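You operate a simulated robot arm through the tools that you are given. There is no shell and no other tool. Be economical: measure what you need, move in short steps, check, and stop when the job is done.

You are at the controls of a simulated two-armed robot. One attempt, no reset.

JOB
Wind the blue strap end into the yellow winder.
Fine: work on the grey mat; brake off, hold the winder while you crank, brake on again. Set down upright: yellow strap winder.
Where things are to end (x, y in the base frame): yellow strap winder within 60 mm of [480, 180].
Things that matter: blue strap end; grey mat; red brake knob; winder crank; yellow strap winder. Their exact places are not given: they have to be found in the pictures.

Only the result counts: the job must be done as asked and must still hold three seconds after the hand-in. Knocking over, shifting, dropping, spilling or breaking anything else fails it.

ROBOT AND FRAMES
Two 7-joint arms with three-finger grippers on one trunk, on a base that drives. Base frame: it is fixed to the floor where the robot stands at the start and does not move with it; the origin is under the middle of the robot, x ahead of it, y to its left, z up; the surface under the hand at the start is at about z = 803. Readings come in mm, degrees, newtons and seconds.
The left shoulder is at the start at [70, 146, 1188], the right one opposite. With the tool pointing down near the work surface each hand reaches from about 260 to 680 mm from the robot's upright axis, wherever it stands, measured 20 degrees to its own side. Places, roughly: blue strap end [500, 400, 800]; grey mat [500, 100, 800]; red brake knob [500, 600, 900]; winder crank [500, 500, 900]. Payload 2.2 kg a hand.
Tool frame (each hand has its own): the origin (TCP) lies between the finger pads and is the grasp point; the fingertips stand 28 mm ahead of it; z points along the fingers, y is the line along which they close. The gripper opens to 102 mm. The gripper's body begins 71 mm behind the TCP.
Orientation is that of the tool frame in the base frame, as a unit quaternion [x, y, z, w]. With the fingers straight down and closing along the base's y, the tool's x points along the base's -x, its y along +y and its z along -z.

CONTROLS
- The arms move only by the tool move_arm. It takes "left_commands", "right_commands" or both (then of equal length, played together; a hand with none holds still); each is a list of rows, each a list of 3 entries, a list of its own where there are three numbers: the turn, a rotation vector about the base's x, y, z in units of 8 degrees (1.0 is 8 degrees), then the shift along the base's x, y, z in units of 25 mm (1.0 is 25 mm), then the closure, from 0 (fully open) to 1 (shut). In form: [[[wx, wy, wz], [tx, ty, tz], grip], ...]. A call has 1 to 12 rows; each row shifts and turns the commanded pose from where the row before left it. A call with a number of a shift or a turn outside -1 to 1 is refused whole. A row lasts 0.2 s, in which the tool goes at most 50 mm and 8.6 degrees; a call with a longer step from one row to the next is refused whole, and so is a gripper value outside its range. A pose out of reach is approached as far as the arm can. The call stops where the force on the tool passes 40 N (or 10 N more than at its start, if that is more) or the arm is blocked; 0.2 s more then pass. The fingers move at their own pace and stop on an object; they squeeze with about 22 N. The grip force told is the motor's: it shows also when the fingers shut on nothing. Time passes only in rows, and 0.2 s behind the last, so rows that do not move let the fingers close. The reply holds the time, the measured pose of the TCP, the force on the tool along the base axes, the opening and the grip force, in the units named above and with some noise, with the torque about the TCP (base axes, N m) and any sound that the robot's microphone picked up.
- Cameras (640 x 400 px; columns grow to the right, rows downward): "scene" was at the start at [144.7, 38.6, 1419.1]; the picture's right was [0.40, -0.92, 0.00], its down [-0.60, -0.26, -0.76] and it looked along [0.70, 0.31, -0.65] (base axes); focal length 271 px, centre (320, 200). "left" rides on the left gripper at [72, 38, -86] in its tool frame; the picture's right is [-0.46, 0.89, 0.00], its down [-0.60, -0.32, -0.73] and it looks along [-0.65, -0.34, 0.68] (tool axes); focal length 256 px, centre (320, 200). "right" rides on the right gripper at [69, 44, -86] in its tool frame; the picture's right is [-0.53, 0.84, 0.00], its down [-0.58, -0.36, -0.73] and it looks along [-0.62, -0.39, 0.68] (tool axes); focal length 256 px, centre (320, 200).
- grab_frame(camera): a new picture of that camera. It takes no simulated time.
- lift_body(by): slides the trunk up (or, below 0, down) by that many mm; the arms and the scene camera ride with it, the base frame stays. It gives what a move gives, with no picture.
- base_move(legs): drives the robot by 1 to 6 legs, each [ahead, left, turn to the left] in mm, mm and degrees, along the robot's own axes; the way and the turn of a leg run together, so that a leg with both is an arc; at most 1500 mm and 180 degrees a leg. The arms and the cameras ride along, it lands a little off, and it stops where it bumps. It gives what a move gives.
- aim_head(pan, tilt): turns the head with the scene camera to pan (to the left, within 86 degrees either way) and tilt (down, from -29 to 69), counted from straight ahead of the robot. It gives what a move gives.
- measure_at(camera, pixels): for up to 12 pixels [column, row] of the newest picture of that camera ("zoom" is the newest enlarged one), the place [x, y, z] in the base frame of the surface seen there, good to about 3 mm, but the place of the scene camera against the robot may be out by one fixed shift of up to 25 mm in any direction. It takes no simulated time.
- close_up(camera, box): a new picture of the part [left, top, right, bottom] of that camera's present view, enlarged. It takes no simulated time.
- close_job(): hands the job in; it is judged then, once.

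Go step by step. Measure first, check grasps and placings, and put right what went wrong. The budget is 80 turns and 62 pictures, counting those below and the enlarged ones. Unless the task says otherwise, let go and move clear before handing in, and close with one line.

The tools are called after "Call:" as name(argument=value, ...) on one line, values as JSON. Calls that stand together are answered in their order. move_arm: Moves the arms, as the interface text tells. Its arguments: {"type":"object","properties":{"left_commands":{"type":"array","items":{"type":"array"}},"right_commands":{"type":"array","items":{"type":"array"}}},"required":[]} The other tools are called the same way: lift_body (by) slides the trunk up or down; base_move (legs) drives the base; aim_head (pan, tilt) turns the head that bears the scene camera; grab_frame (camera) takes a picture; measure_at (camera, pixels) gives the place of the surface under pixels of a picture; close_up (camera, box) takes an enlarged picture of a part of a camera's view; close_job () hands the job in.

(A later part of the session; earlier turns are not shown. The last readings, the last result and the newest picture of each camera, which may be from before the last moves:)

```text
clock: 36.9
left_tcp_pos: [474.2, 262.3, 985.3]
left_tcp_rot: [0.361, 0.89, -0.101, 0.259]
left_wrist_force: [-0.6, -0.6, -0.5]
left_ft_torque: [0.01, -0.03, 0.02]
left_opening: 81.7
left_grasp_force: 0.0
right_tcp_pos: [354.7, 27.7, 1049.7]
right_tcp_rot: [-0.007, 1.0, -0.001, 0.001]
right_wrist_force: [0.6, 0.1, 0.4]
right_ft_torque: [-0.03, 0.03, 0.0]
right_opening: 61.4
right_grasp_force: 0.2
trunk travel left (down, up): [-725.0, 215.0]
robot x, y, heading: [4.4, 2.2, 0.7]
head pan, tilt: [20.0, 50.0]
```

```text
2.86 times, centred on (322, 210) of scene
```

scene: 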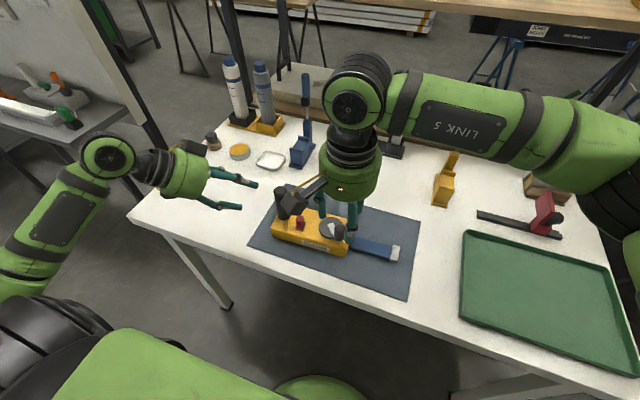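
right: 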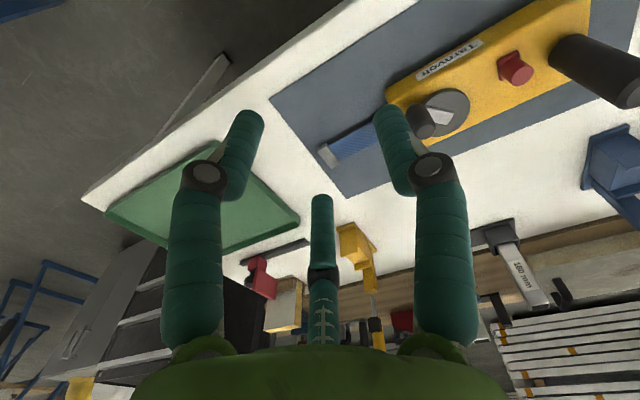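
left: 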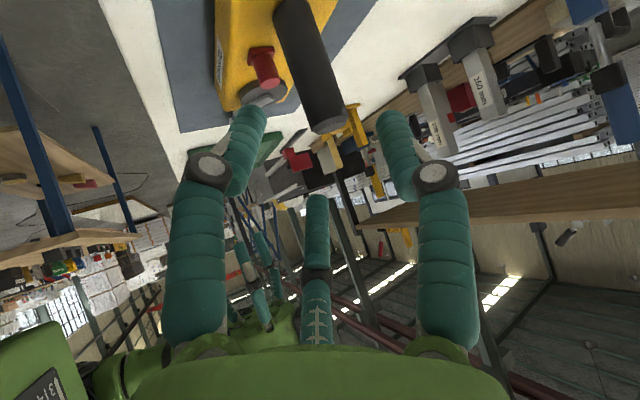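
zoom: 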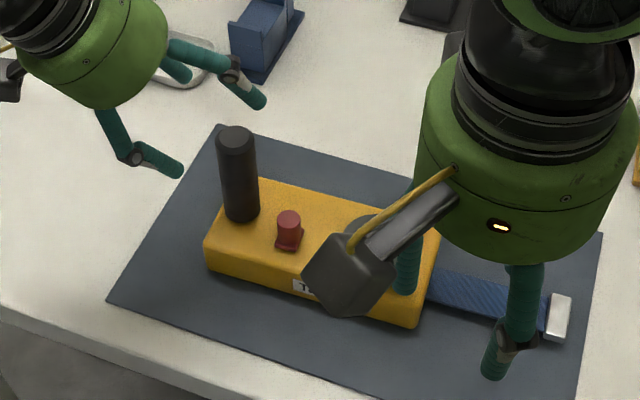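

The post stands clear between the fingers. Descend to z≈912 and close.

Call:
move_arm(left_commands=[[[0, 0, 0], [0, 0, -0.9], 0.2], [[0, 0, 0], [0, 0, -0.9], 0.2], [[0, 0, 0], [0, 0, -0.9], 0.2], [[0, 0, 0], [0, 0, -0.2], 0.2], [[0, 0, 0], [0, 0, 0], 0.4], [[0, 0, 0], [0, 0, 0], 0.7], [[0, 0, 0], [0, 0, 0], 1], [[0, 0, 0], [0, 0, 0], 1], [[0, 0, 0], [0, 0, 0], 1]])

Call:
measure_at(camera="right", pixels=[[517, 72], [421, 122], [440, 115], [506, 58], [388, 97], [330, 155], [413, 160]])

Call:
close_up(camera="scene", box=[210, 140, 434, 280])

```text
clock: 38.9
left_tcp_pos: [474.7, 264.3, 911.6]
left_tcp_rot: [0.361, 0.89, -0.101, 0.261]
left_wrist_force: [1.1, 0.0, 2.3]
left_ft_torque: [0.67, -0.53, 0.03]
left_opening: 41.4
left_grasp_force: 22.2
right_tcp_pos: [354.8, 26.9, 1049.4]
right_tcp_rot: [-0.008, 1.0, 0.0, 0.0]
right_wrist_force: [0.0, 0.5, 0.4]
right_ft_torque: [0.06, 0.01, -0.01]
right_opening: 61.2
right_grasp_force: 0.1
trunk travel left (down, up): [-725.0, 215.0]
robot x, y, heading: [3.1, 3.6, 0.7]
head pan, tilt: [20.0, 50.0]
```

```text
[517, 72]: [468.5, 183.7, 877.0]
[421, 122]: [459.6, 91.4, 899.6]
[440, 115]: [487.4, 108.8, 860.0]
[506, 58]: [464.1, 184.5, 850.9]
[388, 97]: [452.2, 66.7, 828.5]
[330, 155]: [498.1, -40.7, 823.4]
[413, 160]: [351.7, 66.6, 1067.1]
```

```text
2.86 times, centred on (322, 210) of scene
```

zoom: 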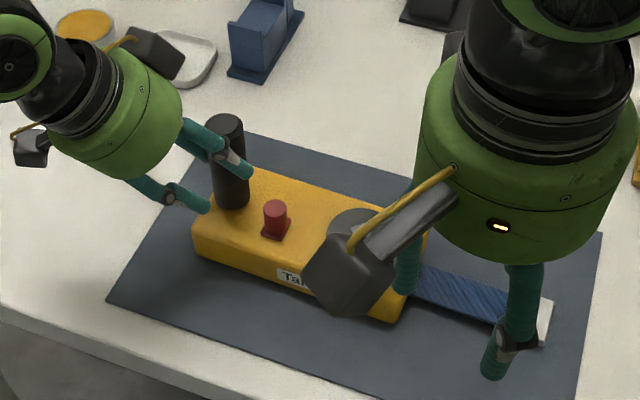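

The earlier contact had nudged the winder by about (+8,−24) mm, and this grip (41 mm opening) pulled it part of the way back. I'll look again to see the present state.

Call:
grab_frame(camera="right")

Call:
grab_frame(camera="left")

```text
31 pictures are left
```

right: 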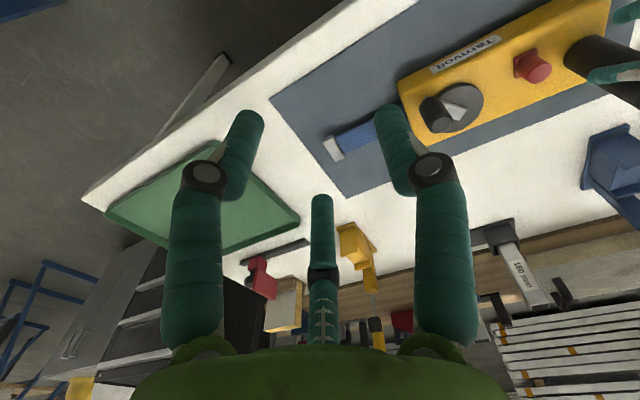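

```text
30 pictures are left
```

left: 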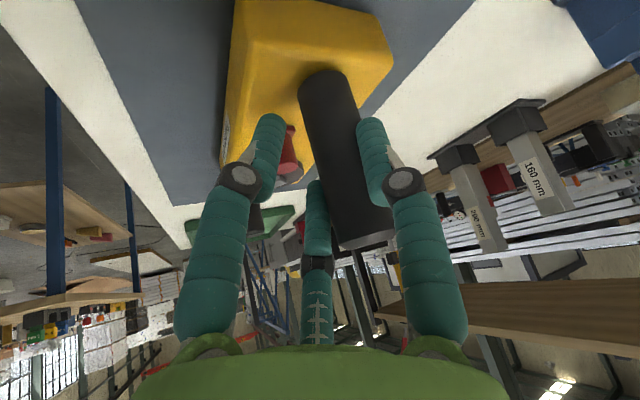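

Call:
measure_at(camera="right", pixels=[[532, 72], [432, 118], [458, 106], [524, 58], [400, 85], [432, 144], [595, 65], [335, 150]])

Call:
measure_at(camera="left", pixels=[[365, 240], [340, 160], [322, 85], [345, 225]])

Call:
close_up(camera="right", box=[380, 0, 620, 150])

```text
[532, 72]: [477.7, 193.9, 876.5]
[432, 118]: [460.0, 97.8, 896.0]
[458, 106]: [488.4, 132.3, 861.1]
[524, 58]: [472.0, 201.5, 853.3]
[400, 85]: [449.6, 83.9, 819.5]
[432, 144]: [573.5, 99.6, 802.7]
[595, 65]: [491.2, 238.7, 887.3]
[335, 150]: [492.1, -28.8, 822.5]
```

```text
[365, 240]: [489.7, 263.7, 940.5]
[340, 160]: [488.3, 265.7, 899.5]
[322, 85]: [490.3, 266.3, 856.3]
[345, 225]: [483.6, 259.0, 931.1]
```

```text
2.67 times, centred on (500, 75) of right
```

zoom: 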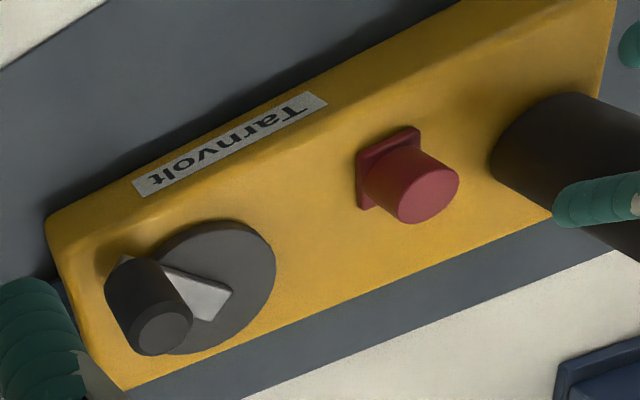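

The post is now at about (492,250), some 22 mm ahead of the left TCP, so the grip is off-centre. Open, shift by (+17,−14), and close again.

Call:
move_arm(left_commands=[[[0, 0, 0], [0, 0, 0], 0.2], [[0, 0, 0], [0, 0, 0], 0.2], [[0, 0, 0], [0.35, -0.28, 0], 0.2], [[0, 0, 0], [0.35, -0.28, 0], 0.2], [[0, 0, 0], [0, 0, 0], 0.5], [[0, 0, 0], [0, 0, 0], 0.7], [[0, 0, 0], [0, 0, 0], 1], [[0, 0, 0], [0, 0, 0], 1]])

Call:
grab_frame(camera="left")

Call:
grab_frame(camera="right")

```text
clock: 40.7
left_tcp_pos: [492.5, 249.8, 910.5]
left_tcp_rot: [0.362, 0.89, -0.101, 0.259]
left_wrist_force: [-0.9, 0.7, 0.1]
left_ft_torque: [0.6, 0.29, -0.05]
left_opening: 43.0
left_grasp_force: 21.9
right_tcp_pos: [354.2, 27.7, 1049.4]
right_tcp_rot: [-0.008, 1.0, 0.0, 0.0]
right_wrist_force: [0.1, -0.4, 0.1]
right_ft_torque: [-0.06, 0.02, -0.01]
right_opening: 61.1
right_grasp_force: 0.0
trunk travel left (down, up): [-725.0, 215.0]
robot x, y, heading: [1.7, 0.1, 1.0]
head pan, tilt: [20.0, 50.0]
```

```text
28 pictures are left
```

left: 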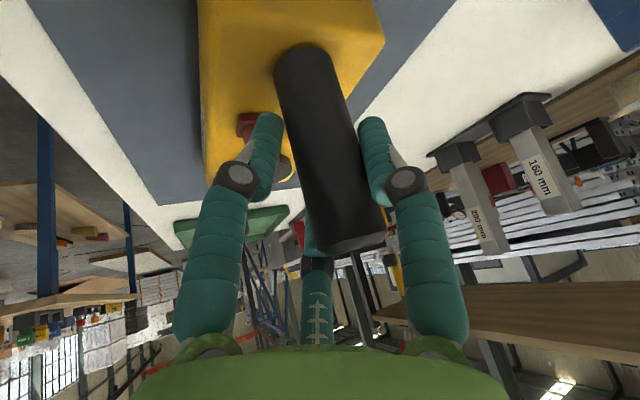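

```text
27 pictures are left
```

right: 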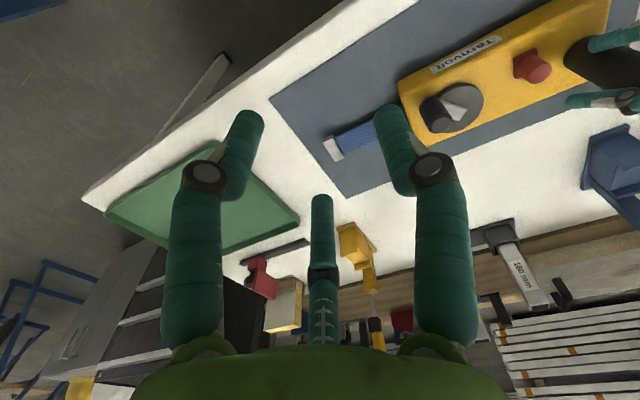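

The post grip is steady and the winder stayed put at about (490,175). Next, the brake knob at (477,195,877), which looks like a round button on a square plate. I'll bring the right hand in, yawed +45° and tilted 30° away from the left hand, fingers shut, to hover above it.

Call:
move_arm(right_commands=[[[0, 0, 0.94], [0.4, 0.6, -0.2], 0.7], [[0, 0, 0.94], [0.4, 0.6, -0.2], 1], [[0, 0, 0.94], [0.4, 0.6, -0.2], 1], [[0, 0, 0.94], [0.4, 0.6, -0.2], 1], [[0, 0, 0.94], [0.4, 0.6, -0.2], 1], [[0, 0, 0.94], [0.4, 0.6, -0.2], 1], [[0.66, -0.66, 0], [0.4, 0.6, -0.4], 1], [[0.66, -0.66, 0], [0.4, 0.6, -0.4], 1], [[0.66, -0.66, 0], [0.7, 0.8, -0.8], 1], [[0.66, -0.66, 0], [0.6, 0.7, -0.8], 1], [[0, 0, 0], [0, 0, 0], 1]])

Call:
close_up(camera="scene", box=[210, 140, 434, 280])

Call:
grab_frame(camera="right")

```text
clock: 43.1
left_tcp_pos: [492.3, 250.8, 911.3]
left_tcp_rot: [0.361, 0.89, -0.101, 0.26]
left_wrist_force: [-2.0, -1.2, 0.2]
left_ft_torque: [0.46, 0.14, -0.02]
left_opening: 43.4
left_grasp_force: 22.1
right_tcp_pos: [466.9, 186.0, 960.1]
right_tcp_rot: [-0.377, 0.889, 0.097, 0.24]
right_wrist_force: [-0.2, -0.2, 0.0]
right_ft_torque: [0.02, 0.01, -0.01]
right_opening: 2.3
right_grasp_force: 22.2
trunk travel left (down, up): [-725.0, 215.0]
robot x, y, heading: [6.3, 2.7, 0.6]
head pan, tilt: [20.0, 50.0]
```

```text
2.86 times, centred on (322, 210) of scene
```

zoom: 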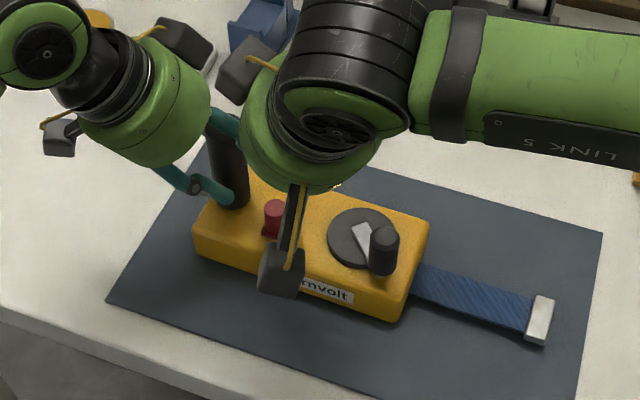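

```text
25 pictures are left
```

right: 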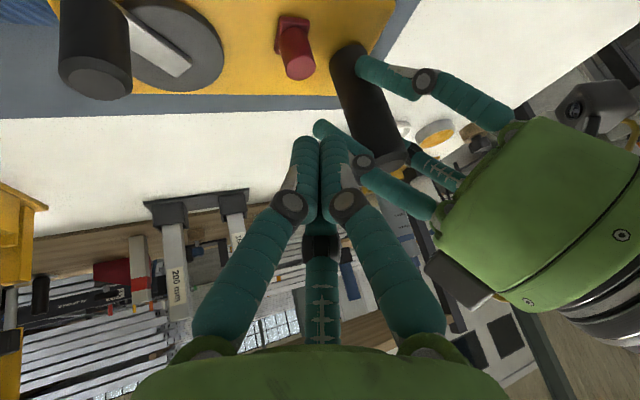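

Call:
measure_at(camera="right", pixels=[[299, 68], [293, 20], [92, 80], [178, 50], [130, 10], [383, 145]])

Call:
close_up(camera="right", box=[220, 0, 380, 100])

```text
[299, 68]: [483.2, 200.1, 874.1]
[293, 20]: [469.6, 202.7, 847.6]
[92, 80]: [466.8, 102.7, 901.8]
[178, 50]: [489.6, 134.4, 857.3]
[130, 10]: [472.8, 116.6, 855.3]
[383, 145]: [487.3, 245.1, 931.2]
```

```text
4.00 times, centred on (300, 50) of right
```

zoom: 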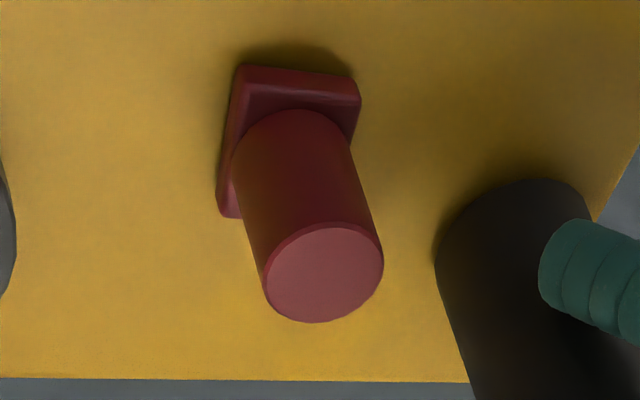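

Knob top is about (480,199,875). First a gentle press with the closed fingertips to see whether it moves.

Call:
move_arm(right_commands=[[[0, 0, 0], [0.12, 0.12, -0.8], 1], [[0, 0, 0], [0, 0, -0.8], 1], [[0, 0, 0], [0, 0, -0.4], 1], [[0, 0, 0], [0, 0, -0.2], 1], [[0, 0, 0], [0, 0, -0.15], 1], [[0, 0, 0], [0, 0, -0.1], 1], [[0, 0, 0], [0, 0, -0.1], 1]])

Call:
grab_frame(camera="right")

```text
clock: 44.7
left_tcp_pos: [491.5, 250.8, 910.0]
left_tcp_rot: [0.361, 0.89, -0.099, 0.26]
left_wrist_force: [7.8, 5.3, -6.3]
left_ft_torque: [-0.01, -0.03, 0.04]
left_opening: 42.9
left_grasp_force: 21.9
right_tcp_pos: [472.5, 189.9, 900.6]
right_tcp_rot: [-0.377, 0.888, 0.098, 0.243]
right_wrist_force: [-4.3, -10.3, 27.6]
right_ft_torque: [-0.14, -0.04, 0.24]
right_opening: 6.0
right_grasp_force: 22.5
trunk travel left (down, up): [-725.0, 215.0]
robot x, y, heading: [0.8, 1.8, 0.6]
head pan, tilt: [20.0, 50.0]
```

```text
23 pictures are left
```

right: 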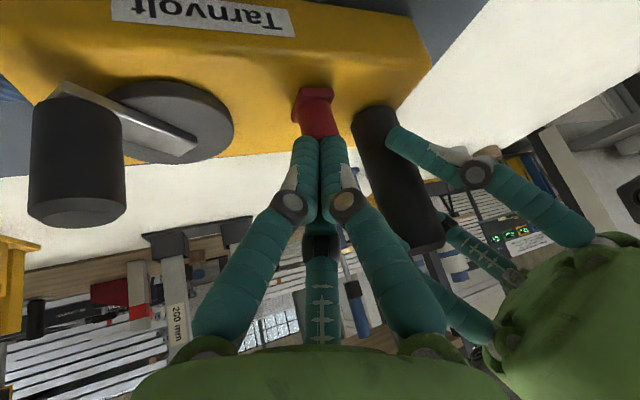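

The knob holds firm at 27 N, so it isn't a push button. I'll raise, open, and grip it to try sliding or turning.

Call:
move_arm(right_commands=[[[0, 0, 0], [0, 0, 0.8], 1], [[0, 0, 0], [0, 0, 0.6], 0.6], [[0, 0, 0], [0.08, 0.1, 0], 0.55], [[0, 0, 0], [0, 0, 0], 0.55], [[0, 0, 0], [0, 0, -0.8], 0.55], [[0, 0, 0], [0, 0, -0.8], 0.55], [[0, 0, 0], [0, 0, -0.65], 0.55], [[0, 0, 0], [0, 0, 0], 0.7], [[0, 0, 0], [0, 0, 0], 0.9], [[0, 0, 0], [0, 0, 0], 1], [[0, 0, 0], [0, 0, 0], 1]])

Call:
grab_frame(camera="right")

```text
clock: 47.1
left_tcp_pos: [491.5, 249.6, 910.3]
left_tcp_rot: [0.361, 0.891, -0.099, 0.258]
left_wrist_force: [-0.7, 14.4, -5.1]
left_ft_torque: [0.28, 0.28, 0.08]
left_opening: 43.8
left_grasp_force: 21.5
right_tcp_pos: [473.5, 190.8, 878.4]
right_tcp_rot: [-0.377, 0.889, 0.096, 0.242]
right_wrist_force: [3.5, -16.9, 31.9]
right_ft_torque: [0.02, -0.03, -0.16]
right_opening: 27.6
right_grasp_force: 22.2
trunk travel left (down, up): [-725.0, 215.0]
robot x, y, heading: [7.1, 5.4, 1.3]
head pan, tilt: [20.0, 50.0]
```

```text
22 pictures are left
```

right: 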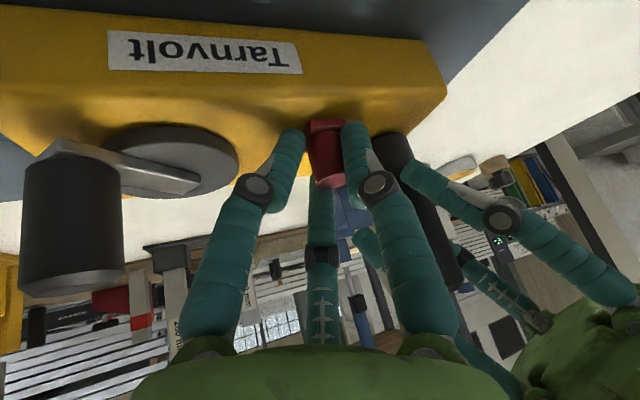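

The knob is in the fingers, but the tips press the plate (32 N up). Lift 3 mm and try a twist of +24°.

Call:
move_arm(right_commands=[[[0, 0, 0], [0, 0, 0.12], 1], [[0, 0, 0.7], [0, 0, 0], 1], [[0, 0, 0.7], [0, 0, 0], 1], [[0, 0, 0.8], [0, 0, 0], 1], [[0, 0, 0.8], [0, 0, 0], 1], [[0, 0, 0], [0, 0, 0], 1]])

Call:
close_up(camera="right", box=[220, 60, 460, 210])

```text
clock: 48.5
left_tcp_pos: [489.4, 250.2, 909.9]
left_tcp_rot: [0.362, 0.89, -0.099, 0.258]
left_wrist_force: [0.1, 15.9, -4.8]
left_ft_torque: [0.27, 0.15, 0.08]
left_opening: 43.8
left_grasp_force: 21.7
right_tcp_pos: [472.7, 191.1, 880.5]
right_tcp_rot: [-0.554, 0.791, 0.144, 0.217]
right_wrist_force: [0.1, -16.0, 30.9]
right_ft_torque: [-0.31, 0.4, -0.41]
right_opening: 24.2
right_grasp_force: 21.8
trunk travel left (down, up): [-725.0, 215.0]
robot x, y, heading: [4.0, 5.9, 0.9]
head pan, tilt: [20.0, 50.0]
```

```text
2.67 times, centred on (340, 135) of right
```

zoom: 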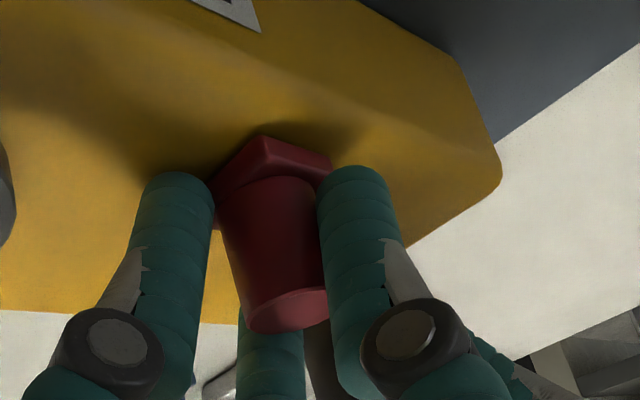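

The square plate hasn't visibly turned; torque was −0.41 N m, so the grip slipped or the knob is stiff that way. Try the opposite direction with less downward load.

Call:
move_arm(right_commands=[[[0, 0, -0.5], [0, 0, 0.15], 1], [[0, 0, -0.9], [0, 0, 0], 1], [[0, 0, -0.9], [0, 0, 0], 1], [[0, 0, -0.9], [0, 0, 0], 1], [[0, 0, -0.9], [0, 0, 0], 1], [[0, 0, -0.9], [0, 0, 0], 1], [[0, 0, -0.9], [0, 0, 0], 1]])

Call:
grab_frame(camera="right")

```text
clock: 50.1
left_tcp_pos: [492.8, 247.1, 911.8]
left_tcp_rot: [0.361, 0.889, -0.104, 0.262]
left_wrist_force: [1.1, -10.3, 3.3]
left_ft_torque: [0.21, 0.08, -0.06]
left_opening: 43.8
left_grasp_force: 22.1
right_tcp_pos: [473.2, 192.7, 880.7]
right_tcp_rot: [-0.191, 0.947, 0.049, 0.253]
right_wrist_force: [0.6, 12.4, -0.2]
right_ft_torque: [0.09, 0.21, 0.26]
right_opening: 24.3
right_grasp_force: 21.4
trunk travel left (down, up): [-725.0, 215.0]
robot x, y, heading: [0.5, 2.8, 1.1]
head pan, tilt: [20.0, 50.0]
```

```text
20 pictures are left
```

right: 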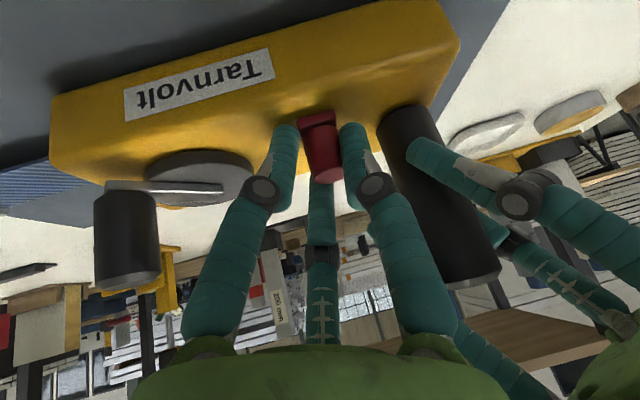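

Still no visible change. I'll test pulling up by 8 mm and read the forces.

Call:
move_arm(right_commands=[[[0, 0, 0], [0, 0, 0.15], 1], [[0, 0, 0], [0, 0, 0.15], 1], [[0, 0, 0], [0, 0, 0], 1]])

Call:
move_arm(right_commands=[[[0, 0, 0], [0.2, 0, -0.15], 1], [[0, 0, 0], [0.2, 0, -0.1], 1], [[0, 0, 0], [0, 0, 0], 1]])

```text
clock: 50.9
left_tcp_pos: [494.4, 251.5, 911.6]
left_tcp_rot: [0.361, 0.89, -0.098, 0.261]
left_wrist_force: [2.1, 1.0, 7.4]
left_ft_torque: [0.35, -0.5, -0.04]
left_opening: 42.1
left_grasp_force: 22.2
right_tcp_pos: [474.7, 191.2, 889.2]
right_tcp_rot: [-0.19, 0.947, 0.045, 0.254]
right_wrist_force: [-1.8, -1.1, -8.0]
right_ft_torque: [-0.17, 0.25, 0.13]
right_opening: 24.6
right_grasp_force: 21.5
trunk travel left (down, up): [-725.0, 215.0]
robot x, y, heading: [3.0, 2.0, 0.9]
head pan, tilt: [20.0, 50.0]
```

```text
clock: 51.7
left_tcp_pos: [492.5, 249.8, 909.4]
left_tcp_rot: [0.361, 0.89, -0.1, 0.259]
left_wrist_force: [10.0, 4.8, -7.2]
left_ft_torque: [0.95, -0.22, 0.25]
left_opening: 44.7
left_grasp_force: 22.4
right_tcp_pos: [483.4, 193.5, 885.1]
right_tcp_rot: [-0.192, 0.947, 0.048, 0.255]
right_wrist_force: [-6.5, -3.2, 14.4]
right_ft_torque: [0.14, 0.08, 0.09]
right_opening: 22.4
right_grasp_force: 21.8
trunk travel left (down, up): [-725.0, 215.0]
robot x, y, heading: [2.0, 4.7, 0.9]
head pan, tilt: [20.0, 50.0]
```

The +x shift of 10 mm met only about 6 N. Look whether the knob slid relative to the box.

Call:
grab_frame(camera="right")

```text
19 pictures are left
```

right: 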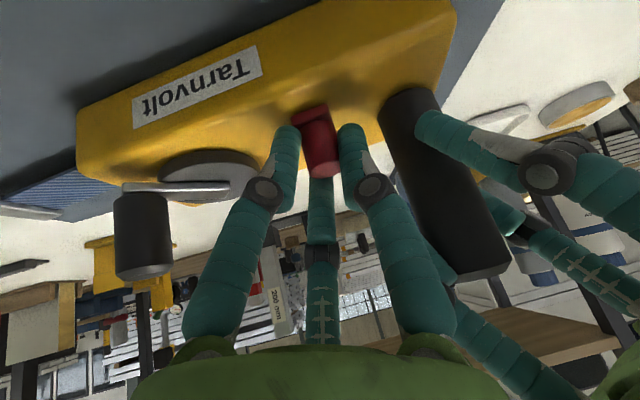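

Call:
measure_at(camera="right", pixels=[[320, 160], [310, 108], [142, 255], [205, 165], [455, 5], [80, 120], [400, 100], [445, 50], [315, 130]])

Call:
close_up(camera="right", box=[220, 50, 460, 200])

```text
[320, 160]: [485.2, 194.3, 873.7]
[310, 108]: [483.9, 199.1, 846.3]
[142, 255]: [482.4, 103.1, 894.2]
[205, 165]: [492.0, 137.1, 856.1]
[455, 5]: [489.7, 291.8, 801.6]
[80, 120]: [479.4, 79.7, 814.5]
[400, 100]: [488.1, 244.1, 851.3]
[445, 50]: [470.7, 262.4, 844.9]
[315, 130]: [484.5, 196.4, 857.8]
```

```text
2.67 times, centred on (340, 125) of right
```

zoom: 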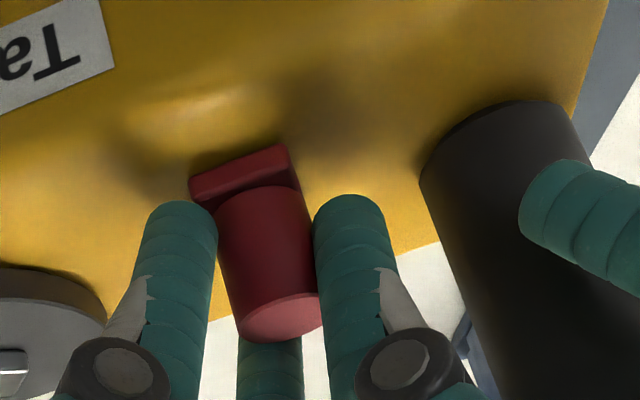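

Call:
close_up(camera="scene", box=[242, 180, 402, 280])

```text
4.00 times, centred on (322, 230) of scene
```

zoom: 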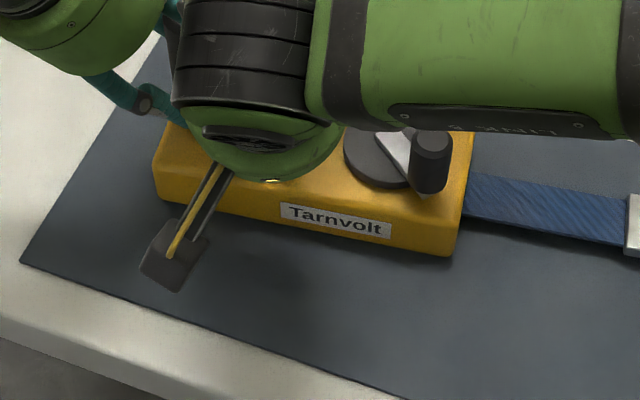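

The box itself has yawed about 10–15° with the push, so my force rotated the winder rather than sliding the knob. Measure the box edges in this view.

Call:
measure_at(camera="zoom", pixels=[[285, 205], [388, 233], [450, 235], [158, 180], [432, 135], [375, 165], [628, 255], [470, 200], [412, 130], [384, 185]])

```text
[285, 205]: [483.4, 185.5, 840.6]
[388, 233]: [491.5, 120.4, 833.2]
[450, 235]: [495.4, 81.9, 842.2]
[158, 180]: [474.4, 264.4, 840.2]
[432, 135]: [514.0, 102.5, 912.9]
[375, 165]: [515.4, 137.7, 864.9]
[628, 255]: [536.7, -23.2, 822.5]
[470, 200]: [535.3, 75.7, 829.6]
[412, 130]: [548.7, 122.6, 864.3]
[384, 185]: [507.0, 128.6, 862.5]
```

The box has yawed about 8°, and the crank handle also seems to have turned relative to it, so the brake may already have changed. Release the knob, retreat the right hand and look properly.

Call:
move_arm(right_commands=[[[0, 0, 0], [0, 0, 0], 0.6], [[0, 0, 0], [0, 0, 0], 0.4], [[0, 0, 0], [0, 0, 1], 0.4], [[0, 0, 0], [-0.3, -0.4, 1], 0.4], [[-0.4, 0.7, 0], [-0.8, -0.8, 1], 0.4], [[-0.4, 0.7, 0], [-0.8, -0.8, 1], 0.4], [[-0.4, 0.7, 0], [-0.8, -0.8, 1], 0.4], [[-0.4, 0.7, 0], [-0.8, -0.8, 0.3], 0.4], [[0, 0, -0.9], [-0.8, -0.6, 0.3], 0.4], [[0, 0, -0.8], [-0.4, -0.6, 0], 0.4], [[0, 0, -0.8], [0, 0, 0], 0.4]])

Call:
grab_frame(camera="right")

```text
clock: 54.1
left_tcp_pos: [492.1, 250.1, 909.2]
left_tcp_rot: [0.362, 0.89, -0.101, 0.259]
left_wrist_force: [1.1, 0.5, -4.0]
left_ft_torque: [0.27, -0.06, -0.1]
left_opening: 43.6
left_grasp_force: 22.4
right_tcp_pos: [365.6, 71.3, 1023.5]
right_tcp_rot: [-0.032, 0.998, -0.029, 0.038]
right_wrist_force: [0.5, 1.4, 0.4]
right_ft_torque: [0.0, 0.01, -0.01]
right_opening: 61.0
right_grasp_force: 0.0
trunk travel left (down, up): [-725.0, 215.0]
robot x, y, heading: [4.9, 4.4, 0.8]
head pan, tilt: [20.0, 50.0]
```

```text
16 pictures are left
```

right: 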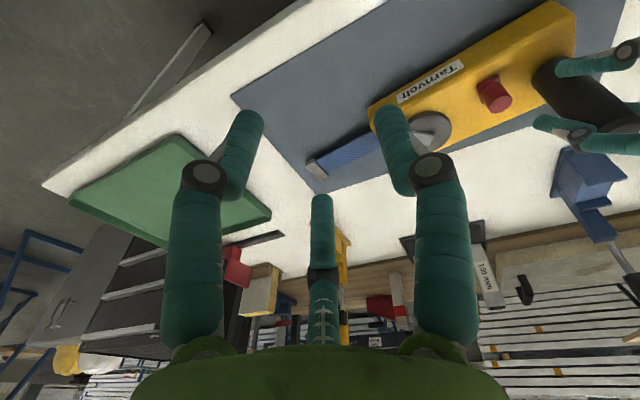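

Call:
close_up(camera="right", box=[350, 0, 590, 150])

Call:
measure_at(camera="right", pixels=[[500, 100], [484, 86], [432, 128], [416, 134], [372, 105], [574, 25], [392, 80], [500, 45], [315, 170], [430, 138], [340, 160]])

```text
2.67 times, centred on (470, 75) of right
```

zoom: 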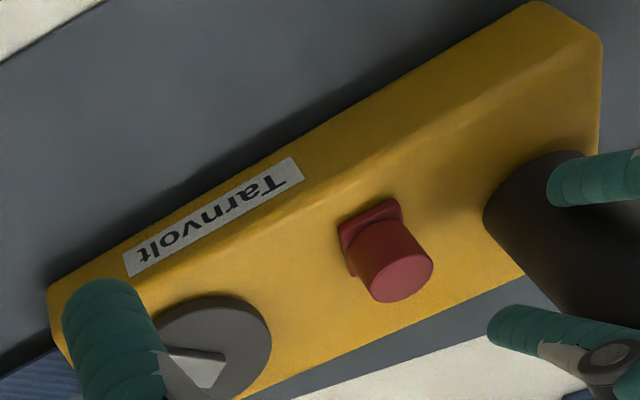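

```text
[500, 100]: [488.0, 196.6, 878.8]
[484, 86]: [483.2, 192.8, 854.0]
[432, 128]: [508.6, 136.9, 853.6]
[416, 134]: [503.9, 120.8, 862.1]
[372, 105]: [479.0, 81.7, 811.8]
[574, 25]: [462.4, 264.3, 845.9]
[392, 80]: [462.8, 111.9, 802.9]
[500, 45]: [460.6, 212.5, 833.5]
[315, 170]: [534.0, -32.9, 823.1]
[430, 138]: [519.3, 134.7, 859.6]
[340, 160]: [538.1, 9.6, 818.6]
```

The handle is hidden behind a finger at (395,140). Shift the right hand a little to see it.

Call:
move_arm(right_commands=[[[0, 0, 0], [0, 1, 0], 0.2], [[0, 0, 0], [0, 0.6, 0], 0], [[0, 0, 0], [0, 0, 0], 0]])

Call:
close_up(camera="right", box=[270, 0, 590, 200])

```text
clock: 54.9
left_tcp_pos: [493.0, 250.1, 910.2]
left_tcp_rot: [0.361, 0.89, -0.1, 0.259]
left_wrist_force: [-1.0, 0.0, -2.5]
left_ft_torque: [0.54, -0.04, 0.04]
left_opening: 43.8
left_grasp_force: 22.2
right_tcp_pos: [366.6, 110.3, 1022.3]
right_tcp_rot: [-0.032, 0.998, -0.029, 0.038]
right_wrist_force: [-0.3, 0.2, 0.2]
right_ft_torque: [-0.01, -0.03, 0.0]
right_opening: 102.1
right_grasp_force: 0.0
trunk travel left (down, up): [-725.0, 215.0]
robot x, y, heading: [2.2, 2.5, 0.9]
head pan, tilt: [20.0, 50.0]
```

```text
2.00 times, centred on (430, 100) of right
```

zoom: 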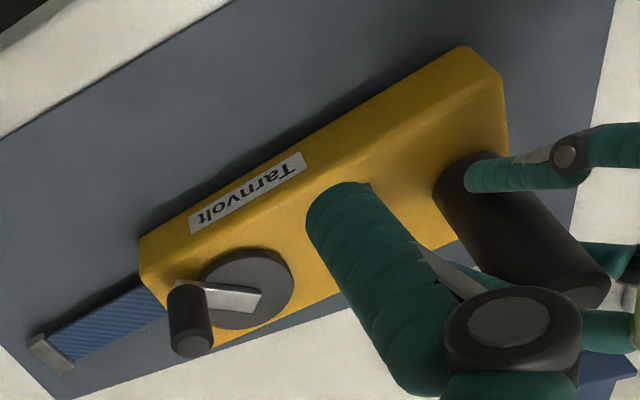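

Call:
measure_at(camera="zoom", pixels=[[190, 345], [188, 300], [247, 302], [233, 297], [207, 270], [292, 290], [140, 245], [215, 345], [498, 100], [580, 295], [180, 290], [240, 330]])

```text
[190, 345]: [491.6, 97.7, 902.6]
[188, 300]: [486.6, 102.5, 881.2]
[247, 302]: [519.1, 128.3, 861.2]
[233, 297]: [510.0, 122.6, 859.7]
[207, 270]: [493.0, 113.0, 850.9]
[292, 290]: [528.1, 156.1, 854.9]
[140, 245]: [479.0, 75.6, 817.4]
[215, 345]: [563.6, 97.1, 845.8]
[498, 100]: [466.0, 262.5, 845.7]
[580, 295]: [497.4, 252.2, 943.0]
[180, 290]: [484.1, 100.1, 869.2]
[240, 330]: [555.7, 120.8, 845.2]
```

The crank hasn't turned (handle still (−19,−36) from its axis at (511,134)). The knob is at (488,198) and hasn't slid, so a larger twist is the next test. I'll re-grip it from the −x side, slightly higher.

Call:
move_arm(right_commands=[[[0, 0, 0.7], [0.74, 0.57, -0.58], 0.5], [[0, 0, 0.7], [0.74, 0.57, -0.58], 0.55], [[0.31, -0.735, 0], [0.74, 0.57, -0.58], 0.55], [[0.31, -0.735, 0], [0.74, 0.57, -0.58], 0.55], [[0.31, -0.735, 0], [0.74, 0.57, -0.58], 0.55], [[0.31, -0.735, 0], [0.74, 0.57, -0.58], 0.55], [[0, 0, 0], [0, 0, 0], 0.55], [[0, 0, 0], [0, 0, -0.7], 0.55], [[0, 0, 0], [0, 0, -0.7], 0.55], [[0, 0, 0], [0, 0, -0.64], 0.55], [[0, 0, 0], [0, 0, 0], 0.8], [[0, 0, 0], [0, 0, 0], 1]])

Call:
move_arm(right_commands=[[[0, 0, 0], [0, 0, 0], 1], [[0, 0, 0], [0, 0, 0], 1]])

Call:
grab_frame(camera="right")

```text
clock: 57.5
left_tcp_pos: [493.6, 250.4, 910.7]
left_tcp_rot: [0.361, 0.89, -0.099, 0.259]
left_wrist_force: [0.3, 8.2, -5.9]
left_ft_torque: [0.19, -0.3, -0.03]
left_opening: 43.7
left_grasp_force: 21.4
right_tcp_pos: [479.4, 195.3, 885.6]
right_tcp_rot: [-0.116, 0.96, 0.031, 0.254]
right_wrist_force: [1.4, -10.4, 5.4]
right_ft_torque: [-0.21, -0.22, -0.06]
right_opening: 22.9
right_grasp_force: 22.4
trunk travel left (down, up): [-725.0, 215.0]
robot x, y, heading: [3.4, 1.0, 0.8]
head pan, tilt: [20.0, 50.0]
```

```text
clock: 58.1
left_tcp_pos: [493.3, 251.1, 911.5]
left_tcp_rot: [0.36, 0.891, -0.099, 0.259]
left_wrist_force: [1.2, 14.8, -7.0]
left_ft_torque: [0.36, -0.35, 0.06]
left_opening: 43.4
left_grasp_force: 21.3
right_tcp_pos: [478.6, 194.0, 885.0]
right_tcp_rot: [-0.117, 0.96, 0.031, 0.253]
right_wrist_force: [2.2, -14.3, 8.0]
right_ft_torque: [-0.3, -0.36, -0.09]
right_opening: 22.8
right_grasp_force: 22.4
trunk travel left (down, up): [-725.0, 215.0]
robot x, y, heading: [1.4, 3.4, 0.7]
head pan, tilt: [20.0, 50.0]
```

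```text
13 pictures are left
```

right: 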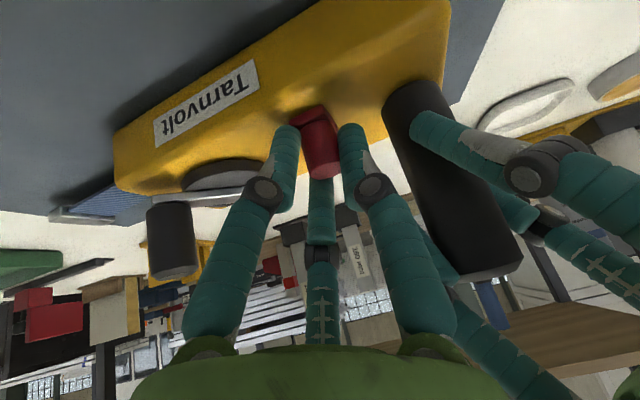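

Good grip on the knob (22.8 mm). Now turn it counter-clockwise by about 88°, circling its axis.

Call:
move_arm(right_commands=[[[0, 0, 1], [0.037, -0.06, 0], 1], [[0, 0, 1], [0.037, -0.06, 0], 1], [[0, 0, 1], [0.037, -0.06, 0], 1], [[0, 0, 1], [0.037, -0.05, 0], 1], [[0, 0, 1], [0.037, -0.05, 0], 1], [[0, 0, 1], [0.049, -0.007, 0], 1], [[0, 0, 1], [0.049, -0.007, 0], 1], [[0, 0, 1], [0.049, -0.007, 0], 1], [[0, 0, 1], [0.049, -0.007, 0], 1], [[0, 0, 1], [0.049, -0.007, 0], 1], [[0, 0, 1], [0.049, -0.007, 0], 1]])

Call:
close_up(camera="right", box=[220, 50, 460, 200])

```text
clock: 60.5
left_tcp_pos: [491.8, 249.4, 910.3]
left_tcp_rot: [0.36, 0.891, -0.1, 0.259]
left_wrist_force: [-1.4, 14.9, -4.0]
left_ft_torque: [0.13, 0.15, 0.04]
left_opening: 43.8
left_grasp_force: 22.2
right_tcp_pos: [483.8, 188.4, 885.7]
right_tcp_rot: [-0.555, 0.792, 0.148, 0.207]
right_wrist_force: [1.3, -16.7, 4.3]
right_ft_torque: [-0.45, -0.04, -0.09]
right_opening: 22.6
right_grasp_force: 21.8
right hand out of reach, approached as far as the arm can: row 8, 9, 10, 11
trunk travel left (down, up): [-725.0, 215.0]
robot x, y, heading: [3.2, 1.4, 0.7]
head pan, tilt: [20.0, 50.0]
```

```text
2.67 times, centred on (340, 125) of right
```

zoom: 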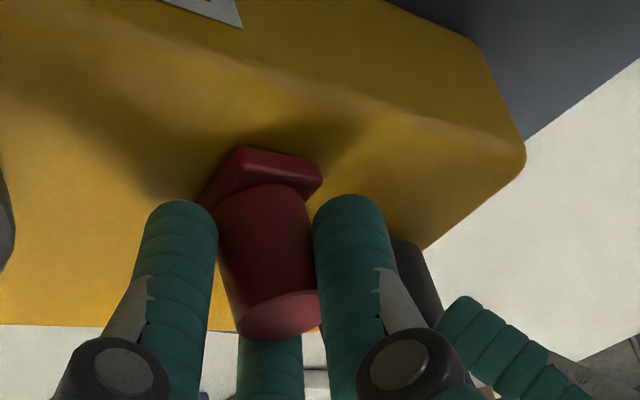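

Only the hand turned (56°) at about 0.1 N m; the square plate stays aligned with the box. Next I'll test a −x slide, which would also straighten the box.

Call:
move_arm(right_commands=[[[0, 0, 0], [-0.2, 0, 0], 1], [[0, 0, 0], [-0.2, 0, 0], 1], [[0, 0, 0], [-0.2, 0, 0], 1], [[0, 0, 0], [0, 0, 0], 1]])

Call:
close_up(camera="right", box=[220, 50, 460, 200])

```text
clock: 61.5
left_tcp_pos: [493.5, 248.8, 909.7]
left_tcp_rot: [0.361, 0.89, -0.101, 0.26]
left_wrist_force: [-7.2, 15.4, 0.8]
left_ft_torque: [-0.01, 0.31, 0.0]
left_opening: 44.0
left_grasp_force: 22.7
right_tcp_pos: [471.8, 187.9, 885.5]
right_tcp_rot: [-0.554, 0.793, 0.147, 0.207]
right_wrist_force: [10.5, -15.6, 4.1]
right_ft_torque: [-0.76, -0.2, -0.34]
right_opening: 22.3
right_grasp_force: 22.1
trunk travel left (down, up): [-725.0, 215.0]
robot x, y, heading: [0.6, 2.4, 1.0]
head pan, tilt: [20.0, 50.0]
```

```text
2.67 times, centred on (340, 125) of right
```

zoom: 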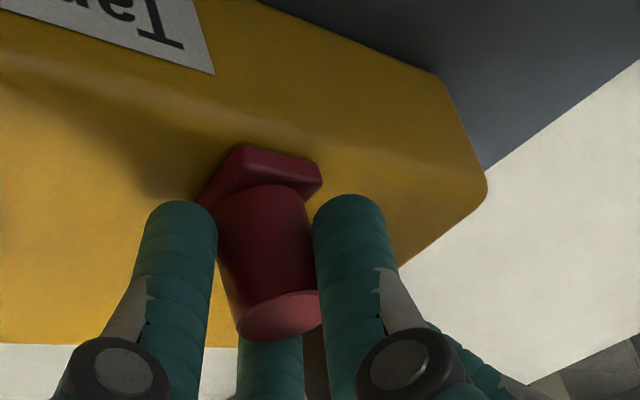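

Plate and label moved closer together, so the knob seems to slide toward −x relative to the box. Measure it in this zoom.

Call:
measure_at(camera="zoom", pixels=[[240, 150], [318, 165], [280, 310], [213, 73], [130, 30], [435, 80], [485, 185], [260, 115], [400, 265], [300, 120]])

```text
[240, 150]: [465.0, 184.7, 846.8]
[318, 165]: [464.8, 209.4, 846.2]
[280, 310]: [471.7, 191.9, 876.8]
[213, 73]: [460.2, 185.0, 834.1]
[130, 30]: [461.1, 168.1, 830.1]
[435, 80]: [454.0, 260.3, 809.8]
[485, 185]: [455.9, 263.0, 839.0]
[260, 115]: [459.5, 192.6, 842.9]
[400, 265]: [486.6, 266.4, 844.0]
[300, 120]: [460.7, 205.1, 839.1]
```

The knob is now about 13 mm from the box's front edge, where it was 27 mm before, so the brake slides toward −x. Push a bit further to find the end stop.

Call:
move_arm(right_commands=[[[0, 0, 0], [-0.15, -0.05, 0], 1], [[0, 0, 0], [-0.15, -0.05, 0], 1], [[0, 0, 0], [0, 0, 0], 1]])

Call:
close_up(camera="right", box=[220, 50, 460, 200])

Call:
measure_at(camera="zoom", pixels=[[240, 150], [318, 165], [280, 310], [213, 73], [300, 120], [260, 115], [450, 100], [485, 185]])

```text
clock: 62.3
left_tcp_pos: [491.4, 246.9, 909.3]
left_tcp_rot: [0.363, 0.888, -0.105, 0.26]
left_wrist_force: [-15.4, -7.0, 0.8]
left_ft_torque: [0.51, 0.23, -0.15]
left_opening: 44.0
left_grasp_force: 21.9
right_tcp_pos: [461.3, 190.6, 887.0]
right_tcp_rot: [-0.555, 0.791, 0.151, 0.209]
right_wrist_force: [13.2, 8.4, -0.2]
right_ft_torque: [-0.31, -0.12, -0.23]
right_opening: 22.4
right_grasp_force: 21.4
trunk travel left (down, up): [-725.0, 215.0]
robot x, y, heading: [1.6, 4.0, 0.6]
head pan, tilt: [20.0, 50.0]
```

```text
2.67 times, centred on (340, 125) of right
```

zoom: 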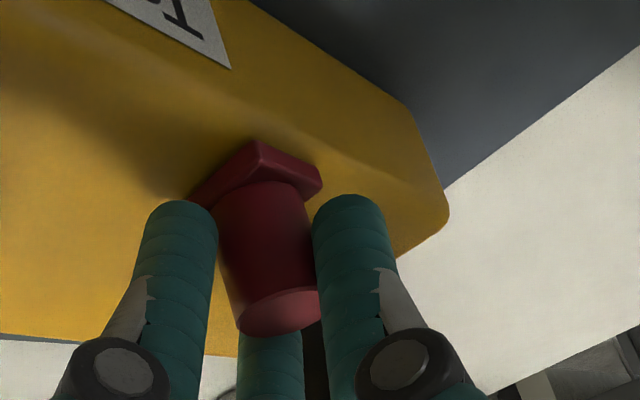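

```text
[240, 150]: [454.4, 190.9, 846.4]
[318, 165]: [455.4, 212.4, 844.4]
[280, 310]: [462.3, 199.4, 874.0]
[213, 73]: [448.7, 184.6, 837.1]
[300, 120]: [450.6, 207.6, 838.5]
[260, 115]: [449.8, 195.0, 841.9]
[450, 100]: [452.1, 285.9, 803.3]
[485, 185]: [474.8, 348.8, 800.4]
```

The box now turns with the knob, so the slider is at its stop (12 mm from the edge) and the brake should be off. Release, and retreat to where I can see the crank.

Call:
move_arm(right_commands=[[[0, 0, 0], [0, 0, 0], 0.6], [[0, 0, 0], [0, 0, 0], 0.4], [[0, 0, 0], [0, 0, 1], 0.4], [[0, 0, 0], [0, 0, 1], 0.4], [[0, 0, -1], [-0.6, -0.5, 0.8], 0.2], [[0, 0, -1], [-0.6, -0.5, 0.8], 0], [[0, 0, -1], [-0.6, -0.5, 0.8], 0], [[0, 0, -1], [-0.6, -0.5, 0.6], 0], [[0, 0, -1], [-0.6, -0.5, 0.4], 0], [[-0.315, 0.68, 0], [-0.4, -0.4, 0], 0], [[-0.315, 0.68, 0], [-0.2, -0.2, 0], 0], [[-0.315, 0.68, 0], [0, 0, 0], 0]])

Call:
grab_frame(camera="right")

```text
clock: 64.9
left_tcp_pos: [492.5, 249.3, 909.8]
left_tcp_rot: [0.361, 0.89, -0.1, 0.259]
left_wrist_force: [0.0, -0.1, -1.1]
left_ft_torque: [0.27, 0.2, -0.02]
left_opening: 43.4
left_grasp_force: 22.5
right_tcp_pos: [373.0, 109.0, 1019.8]
right_tcp_rot: [-0.253, 0.962, 0.042, 0.091]
right_wrist_force: [0.1, 0.5, 0.1]
right_ft_torque: [-0.03, 0.01, -0.03]
right_opening: 102.0
right_grasp_force: 0.1
trunk travel left (down, up): [-725.0, 215.0]
robot x, y, heading: [7.7, 6.0, 0.9]
head pan, tilt: [20.0, 50.0]
```

```text
9 pictures are left
```

right: 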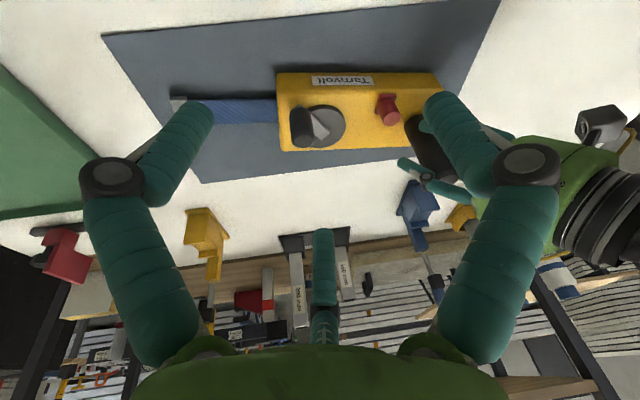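

Call:
measure_at(camera="right", pixels=[[300, 138], [303, 118], [323, 126], [345, 122], [318, 106], [391, 116], [386, 100], [281, 76], [283, 150], [438, 80], [425, 165], [178, 105]])

```text
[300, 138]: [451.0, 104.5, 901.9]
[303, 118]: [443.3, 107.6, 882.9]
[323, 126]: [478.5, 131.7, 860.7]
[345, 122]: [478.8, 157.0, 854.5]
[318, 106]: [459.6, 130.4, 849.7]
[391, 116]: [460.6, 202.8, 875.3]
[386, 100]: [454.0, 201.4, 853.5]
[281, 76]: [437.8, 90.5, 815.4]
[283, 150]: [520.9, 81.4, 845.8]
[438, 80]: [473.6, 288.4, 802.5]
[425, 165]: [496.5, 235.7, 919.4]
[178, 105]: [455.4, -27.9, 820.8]
```

The crank axis is at (479,131) and the handle at (451,104), radius 39 mm; the strap end is at y≈−28. Grip the handle with the right hand.

Call:
move_arm(right_commands=[[[0, 0, 0], [0.76, -0.07, -0.75], 0.3], [[0, 0, 0], [0.76, -0.07, -0.75], 0.45], [[0, 0, 0], [0.76, -0.07, -0.75], 0.45], [[0, 0, 0], [0.76, -0.07, -0.75], 0.45], [[0, 0, 0], [0, 0, 0], 0.45], [[0, 0, 0], [0, 0, -0.68], 0.45], [[0, 0, 0], [0, 0, -0.68], 0.45], [[0, 0, 0], [0, 0, -0.66], 0.45], [[0, 0, 0], [0, 0, 0], 0.7], [[0, 0, 0], [0, 0, 0], 1], [[0, 0, 0], [0, 0, 0], 1]])

```text
clock: 67.3
left_tcp_pos: [492.2, 249.0, 910.0]
left_tcp_rot: [0.362, 0.889, -0.101, 0.26]
left_wrist_force: [-2.1, -1.9, -0.1]
left_ft_torque: [0.28, -0.06, -0.11]
left_opening: 43.3
left_grasp_force: 22.0
right_tcp_pos: [448.2, 103.1, 895.0]
right_tcp_rot: [-0.253, 0.962, 0.043, 0.093]
right_wrist_force: [0.7, 0.9, 1.0]
right_ft_torque: [0.52, 0.29, -0.04]
right_opening: 27.1
right_grasp_force: 21.8
trunk travel left (down, up): [-725.0, 215.0]
robot x, y, heading: [-1.9, 5.8, 0.8]
head pan, tilt: [20.0, 50.0]
```

Handle gripped (27 mm). Try 30° clockwise and read the forces.

Call:
move_arm(right_commands=[[[0, 0, 0], [-0.136, 0.152, 0], 1], [[0, 0, 0], [-0.108, 0.172, 0], 1], [[0, 0, 0], [-0.088, 0.184, 0], 1], [[0, 0, 0], [-0.06, 0.196, 0], 1], [[0, 0, 0], [0, 0, 0], 1]])

Call:
close_up(camera="scene", box=[242, 170, 434, 290])

```text
clock: 68.5
left_tcp_pos: [492.6, 249.7, 911.8]
left_tcp_rot: [0.361, 0.89, -0.099, 0.26]
left_wrist_force: [-0.6, 6.1, 1.1]
left_ft_torque: [0.36, -0.05, 0.03]
left_opening: 42.8
left_grasp_force: 21.5
right_tcp_pos: [438.3, 118.4, 893.3]
right_tcp_rot: [-0.254, 0.962, 0.042, 0.093]
right_wrist_force: [0.6, -8.0, 2.9]
right_ft_torque: [-0.31, 0.34, -0.26]
right_opening: 26.4
right_grasp_force: 22.0
trunk travel left (down, up): [-725.0, 215.0]
robot x, y, heading: [2.2, -0.0, 1.1]
head pan, tilt: [20.0, 50.0]
```

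```text
3.33 times, centred on (338, 230) of scene
```

zoom: 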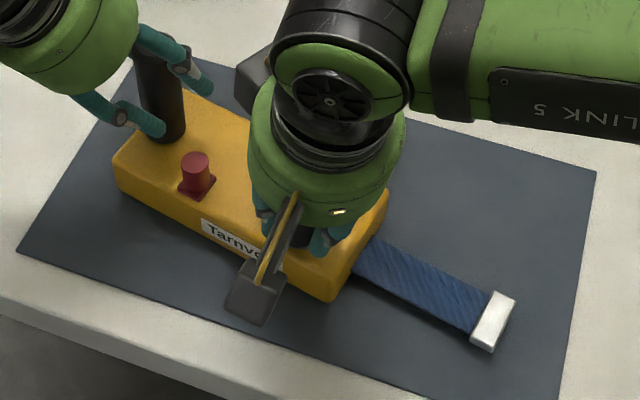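

Call:
measure_at(camera="zoom", pixels=[[493, 318], [335, 275], [120, 165], [298, 235], [360, 265], [195, 160]])

```text
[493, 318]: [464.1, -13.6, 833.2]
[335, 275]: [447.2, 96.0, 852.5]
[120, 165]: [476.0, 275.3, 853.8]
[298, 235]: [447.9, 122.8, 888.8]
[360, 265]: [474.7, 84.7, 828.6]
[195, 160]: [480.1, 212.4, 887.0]
```

Relative to the knob the strap end looks a few mm shorter, so clockwise seems to wind in. Continue clockwise by 180°.

Call:
move_arm(right_commands=[[[0, 0, 0], [-0.068, 0.4, 0], 1], [[0, 0, 0], [0.04, 0.408, 0], 1], [[0, 0, 0], [0.144, 0.38, 0], 1], [[0, 0, 0], [0.236, 0.332, 0], 1], [[0, 0, 0], [0.312, 0.26, 0], 1], [[0, 0, 0], [0.372, 0.168, 0], 1], [[0, 0, 0], [0.4, 0.068, 0], 1], [[0, 0, 0], [0.408, -0.04, 0], 1], [[0, 0, 0], [0.38, -0.144, 0], 1], [[0, 0, 0], [0.332, -0.236, 0], 1], [[0, 0, 0], [0.26, -0.312, 0], 1], [[0, 0, 0], [0.168, -0.372, 0], 1]])

Call:
close_up(camera="scene", box=[242, 170, 434, 290])

```text
clock: 71.1
left_tcp_pos: [491.2, 248.6, 909.2]
left_tcp_rot: [0.362, 0.891, -0.099, 0.257]
left_wrist_force: [-3.0, -5.9, 0.1]
left_ft_torque: [0.33, -0.47, -0.14]
left_opening: 42.8
left_grasp_force: 22.0
right_tcp_pos: [514.6, 140.4, 897.2]
right_tcp_rot: [-0.252, 0.962, 0.043, 0.097]
right_wrist_force: [1.0, 4.7, 2.9]
right_ft_torque: [0.61, 0.38, -0.08]
right_opening: 26.9
right_grasp_force: 21.9
trunk travel left (down, up): [-725.0, 215.0]
robot x, y, heading: [5.4, 2.3, 1.2]
head pan, tilt: [20.0, 50.0]
```

```text
3.33 times, centred on (338, 230) of scene
```

zoom: 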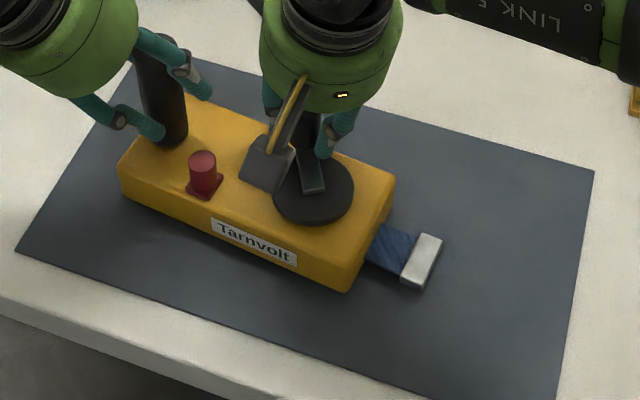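

The strap is winding in well: the metal end is at zoom (422,260), with only a short blue piece left. Measure what remains.

Call:
measure_at(camera="zoom", pixels=[[408, 260], [372, 245], [424, 258], [205, 170], [385, 235], [345, 265], [313, 190]])

```text
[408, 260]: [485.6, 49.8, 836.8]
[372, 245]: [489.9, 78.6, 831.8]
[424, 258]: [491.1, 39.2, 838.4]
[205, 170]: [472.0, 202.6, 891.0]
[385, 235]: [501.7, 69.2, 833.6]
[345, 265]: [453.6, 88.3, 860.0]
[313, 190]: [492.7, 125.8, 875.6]
```

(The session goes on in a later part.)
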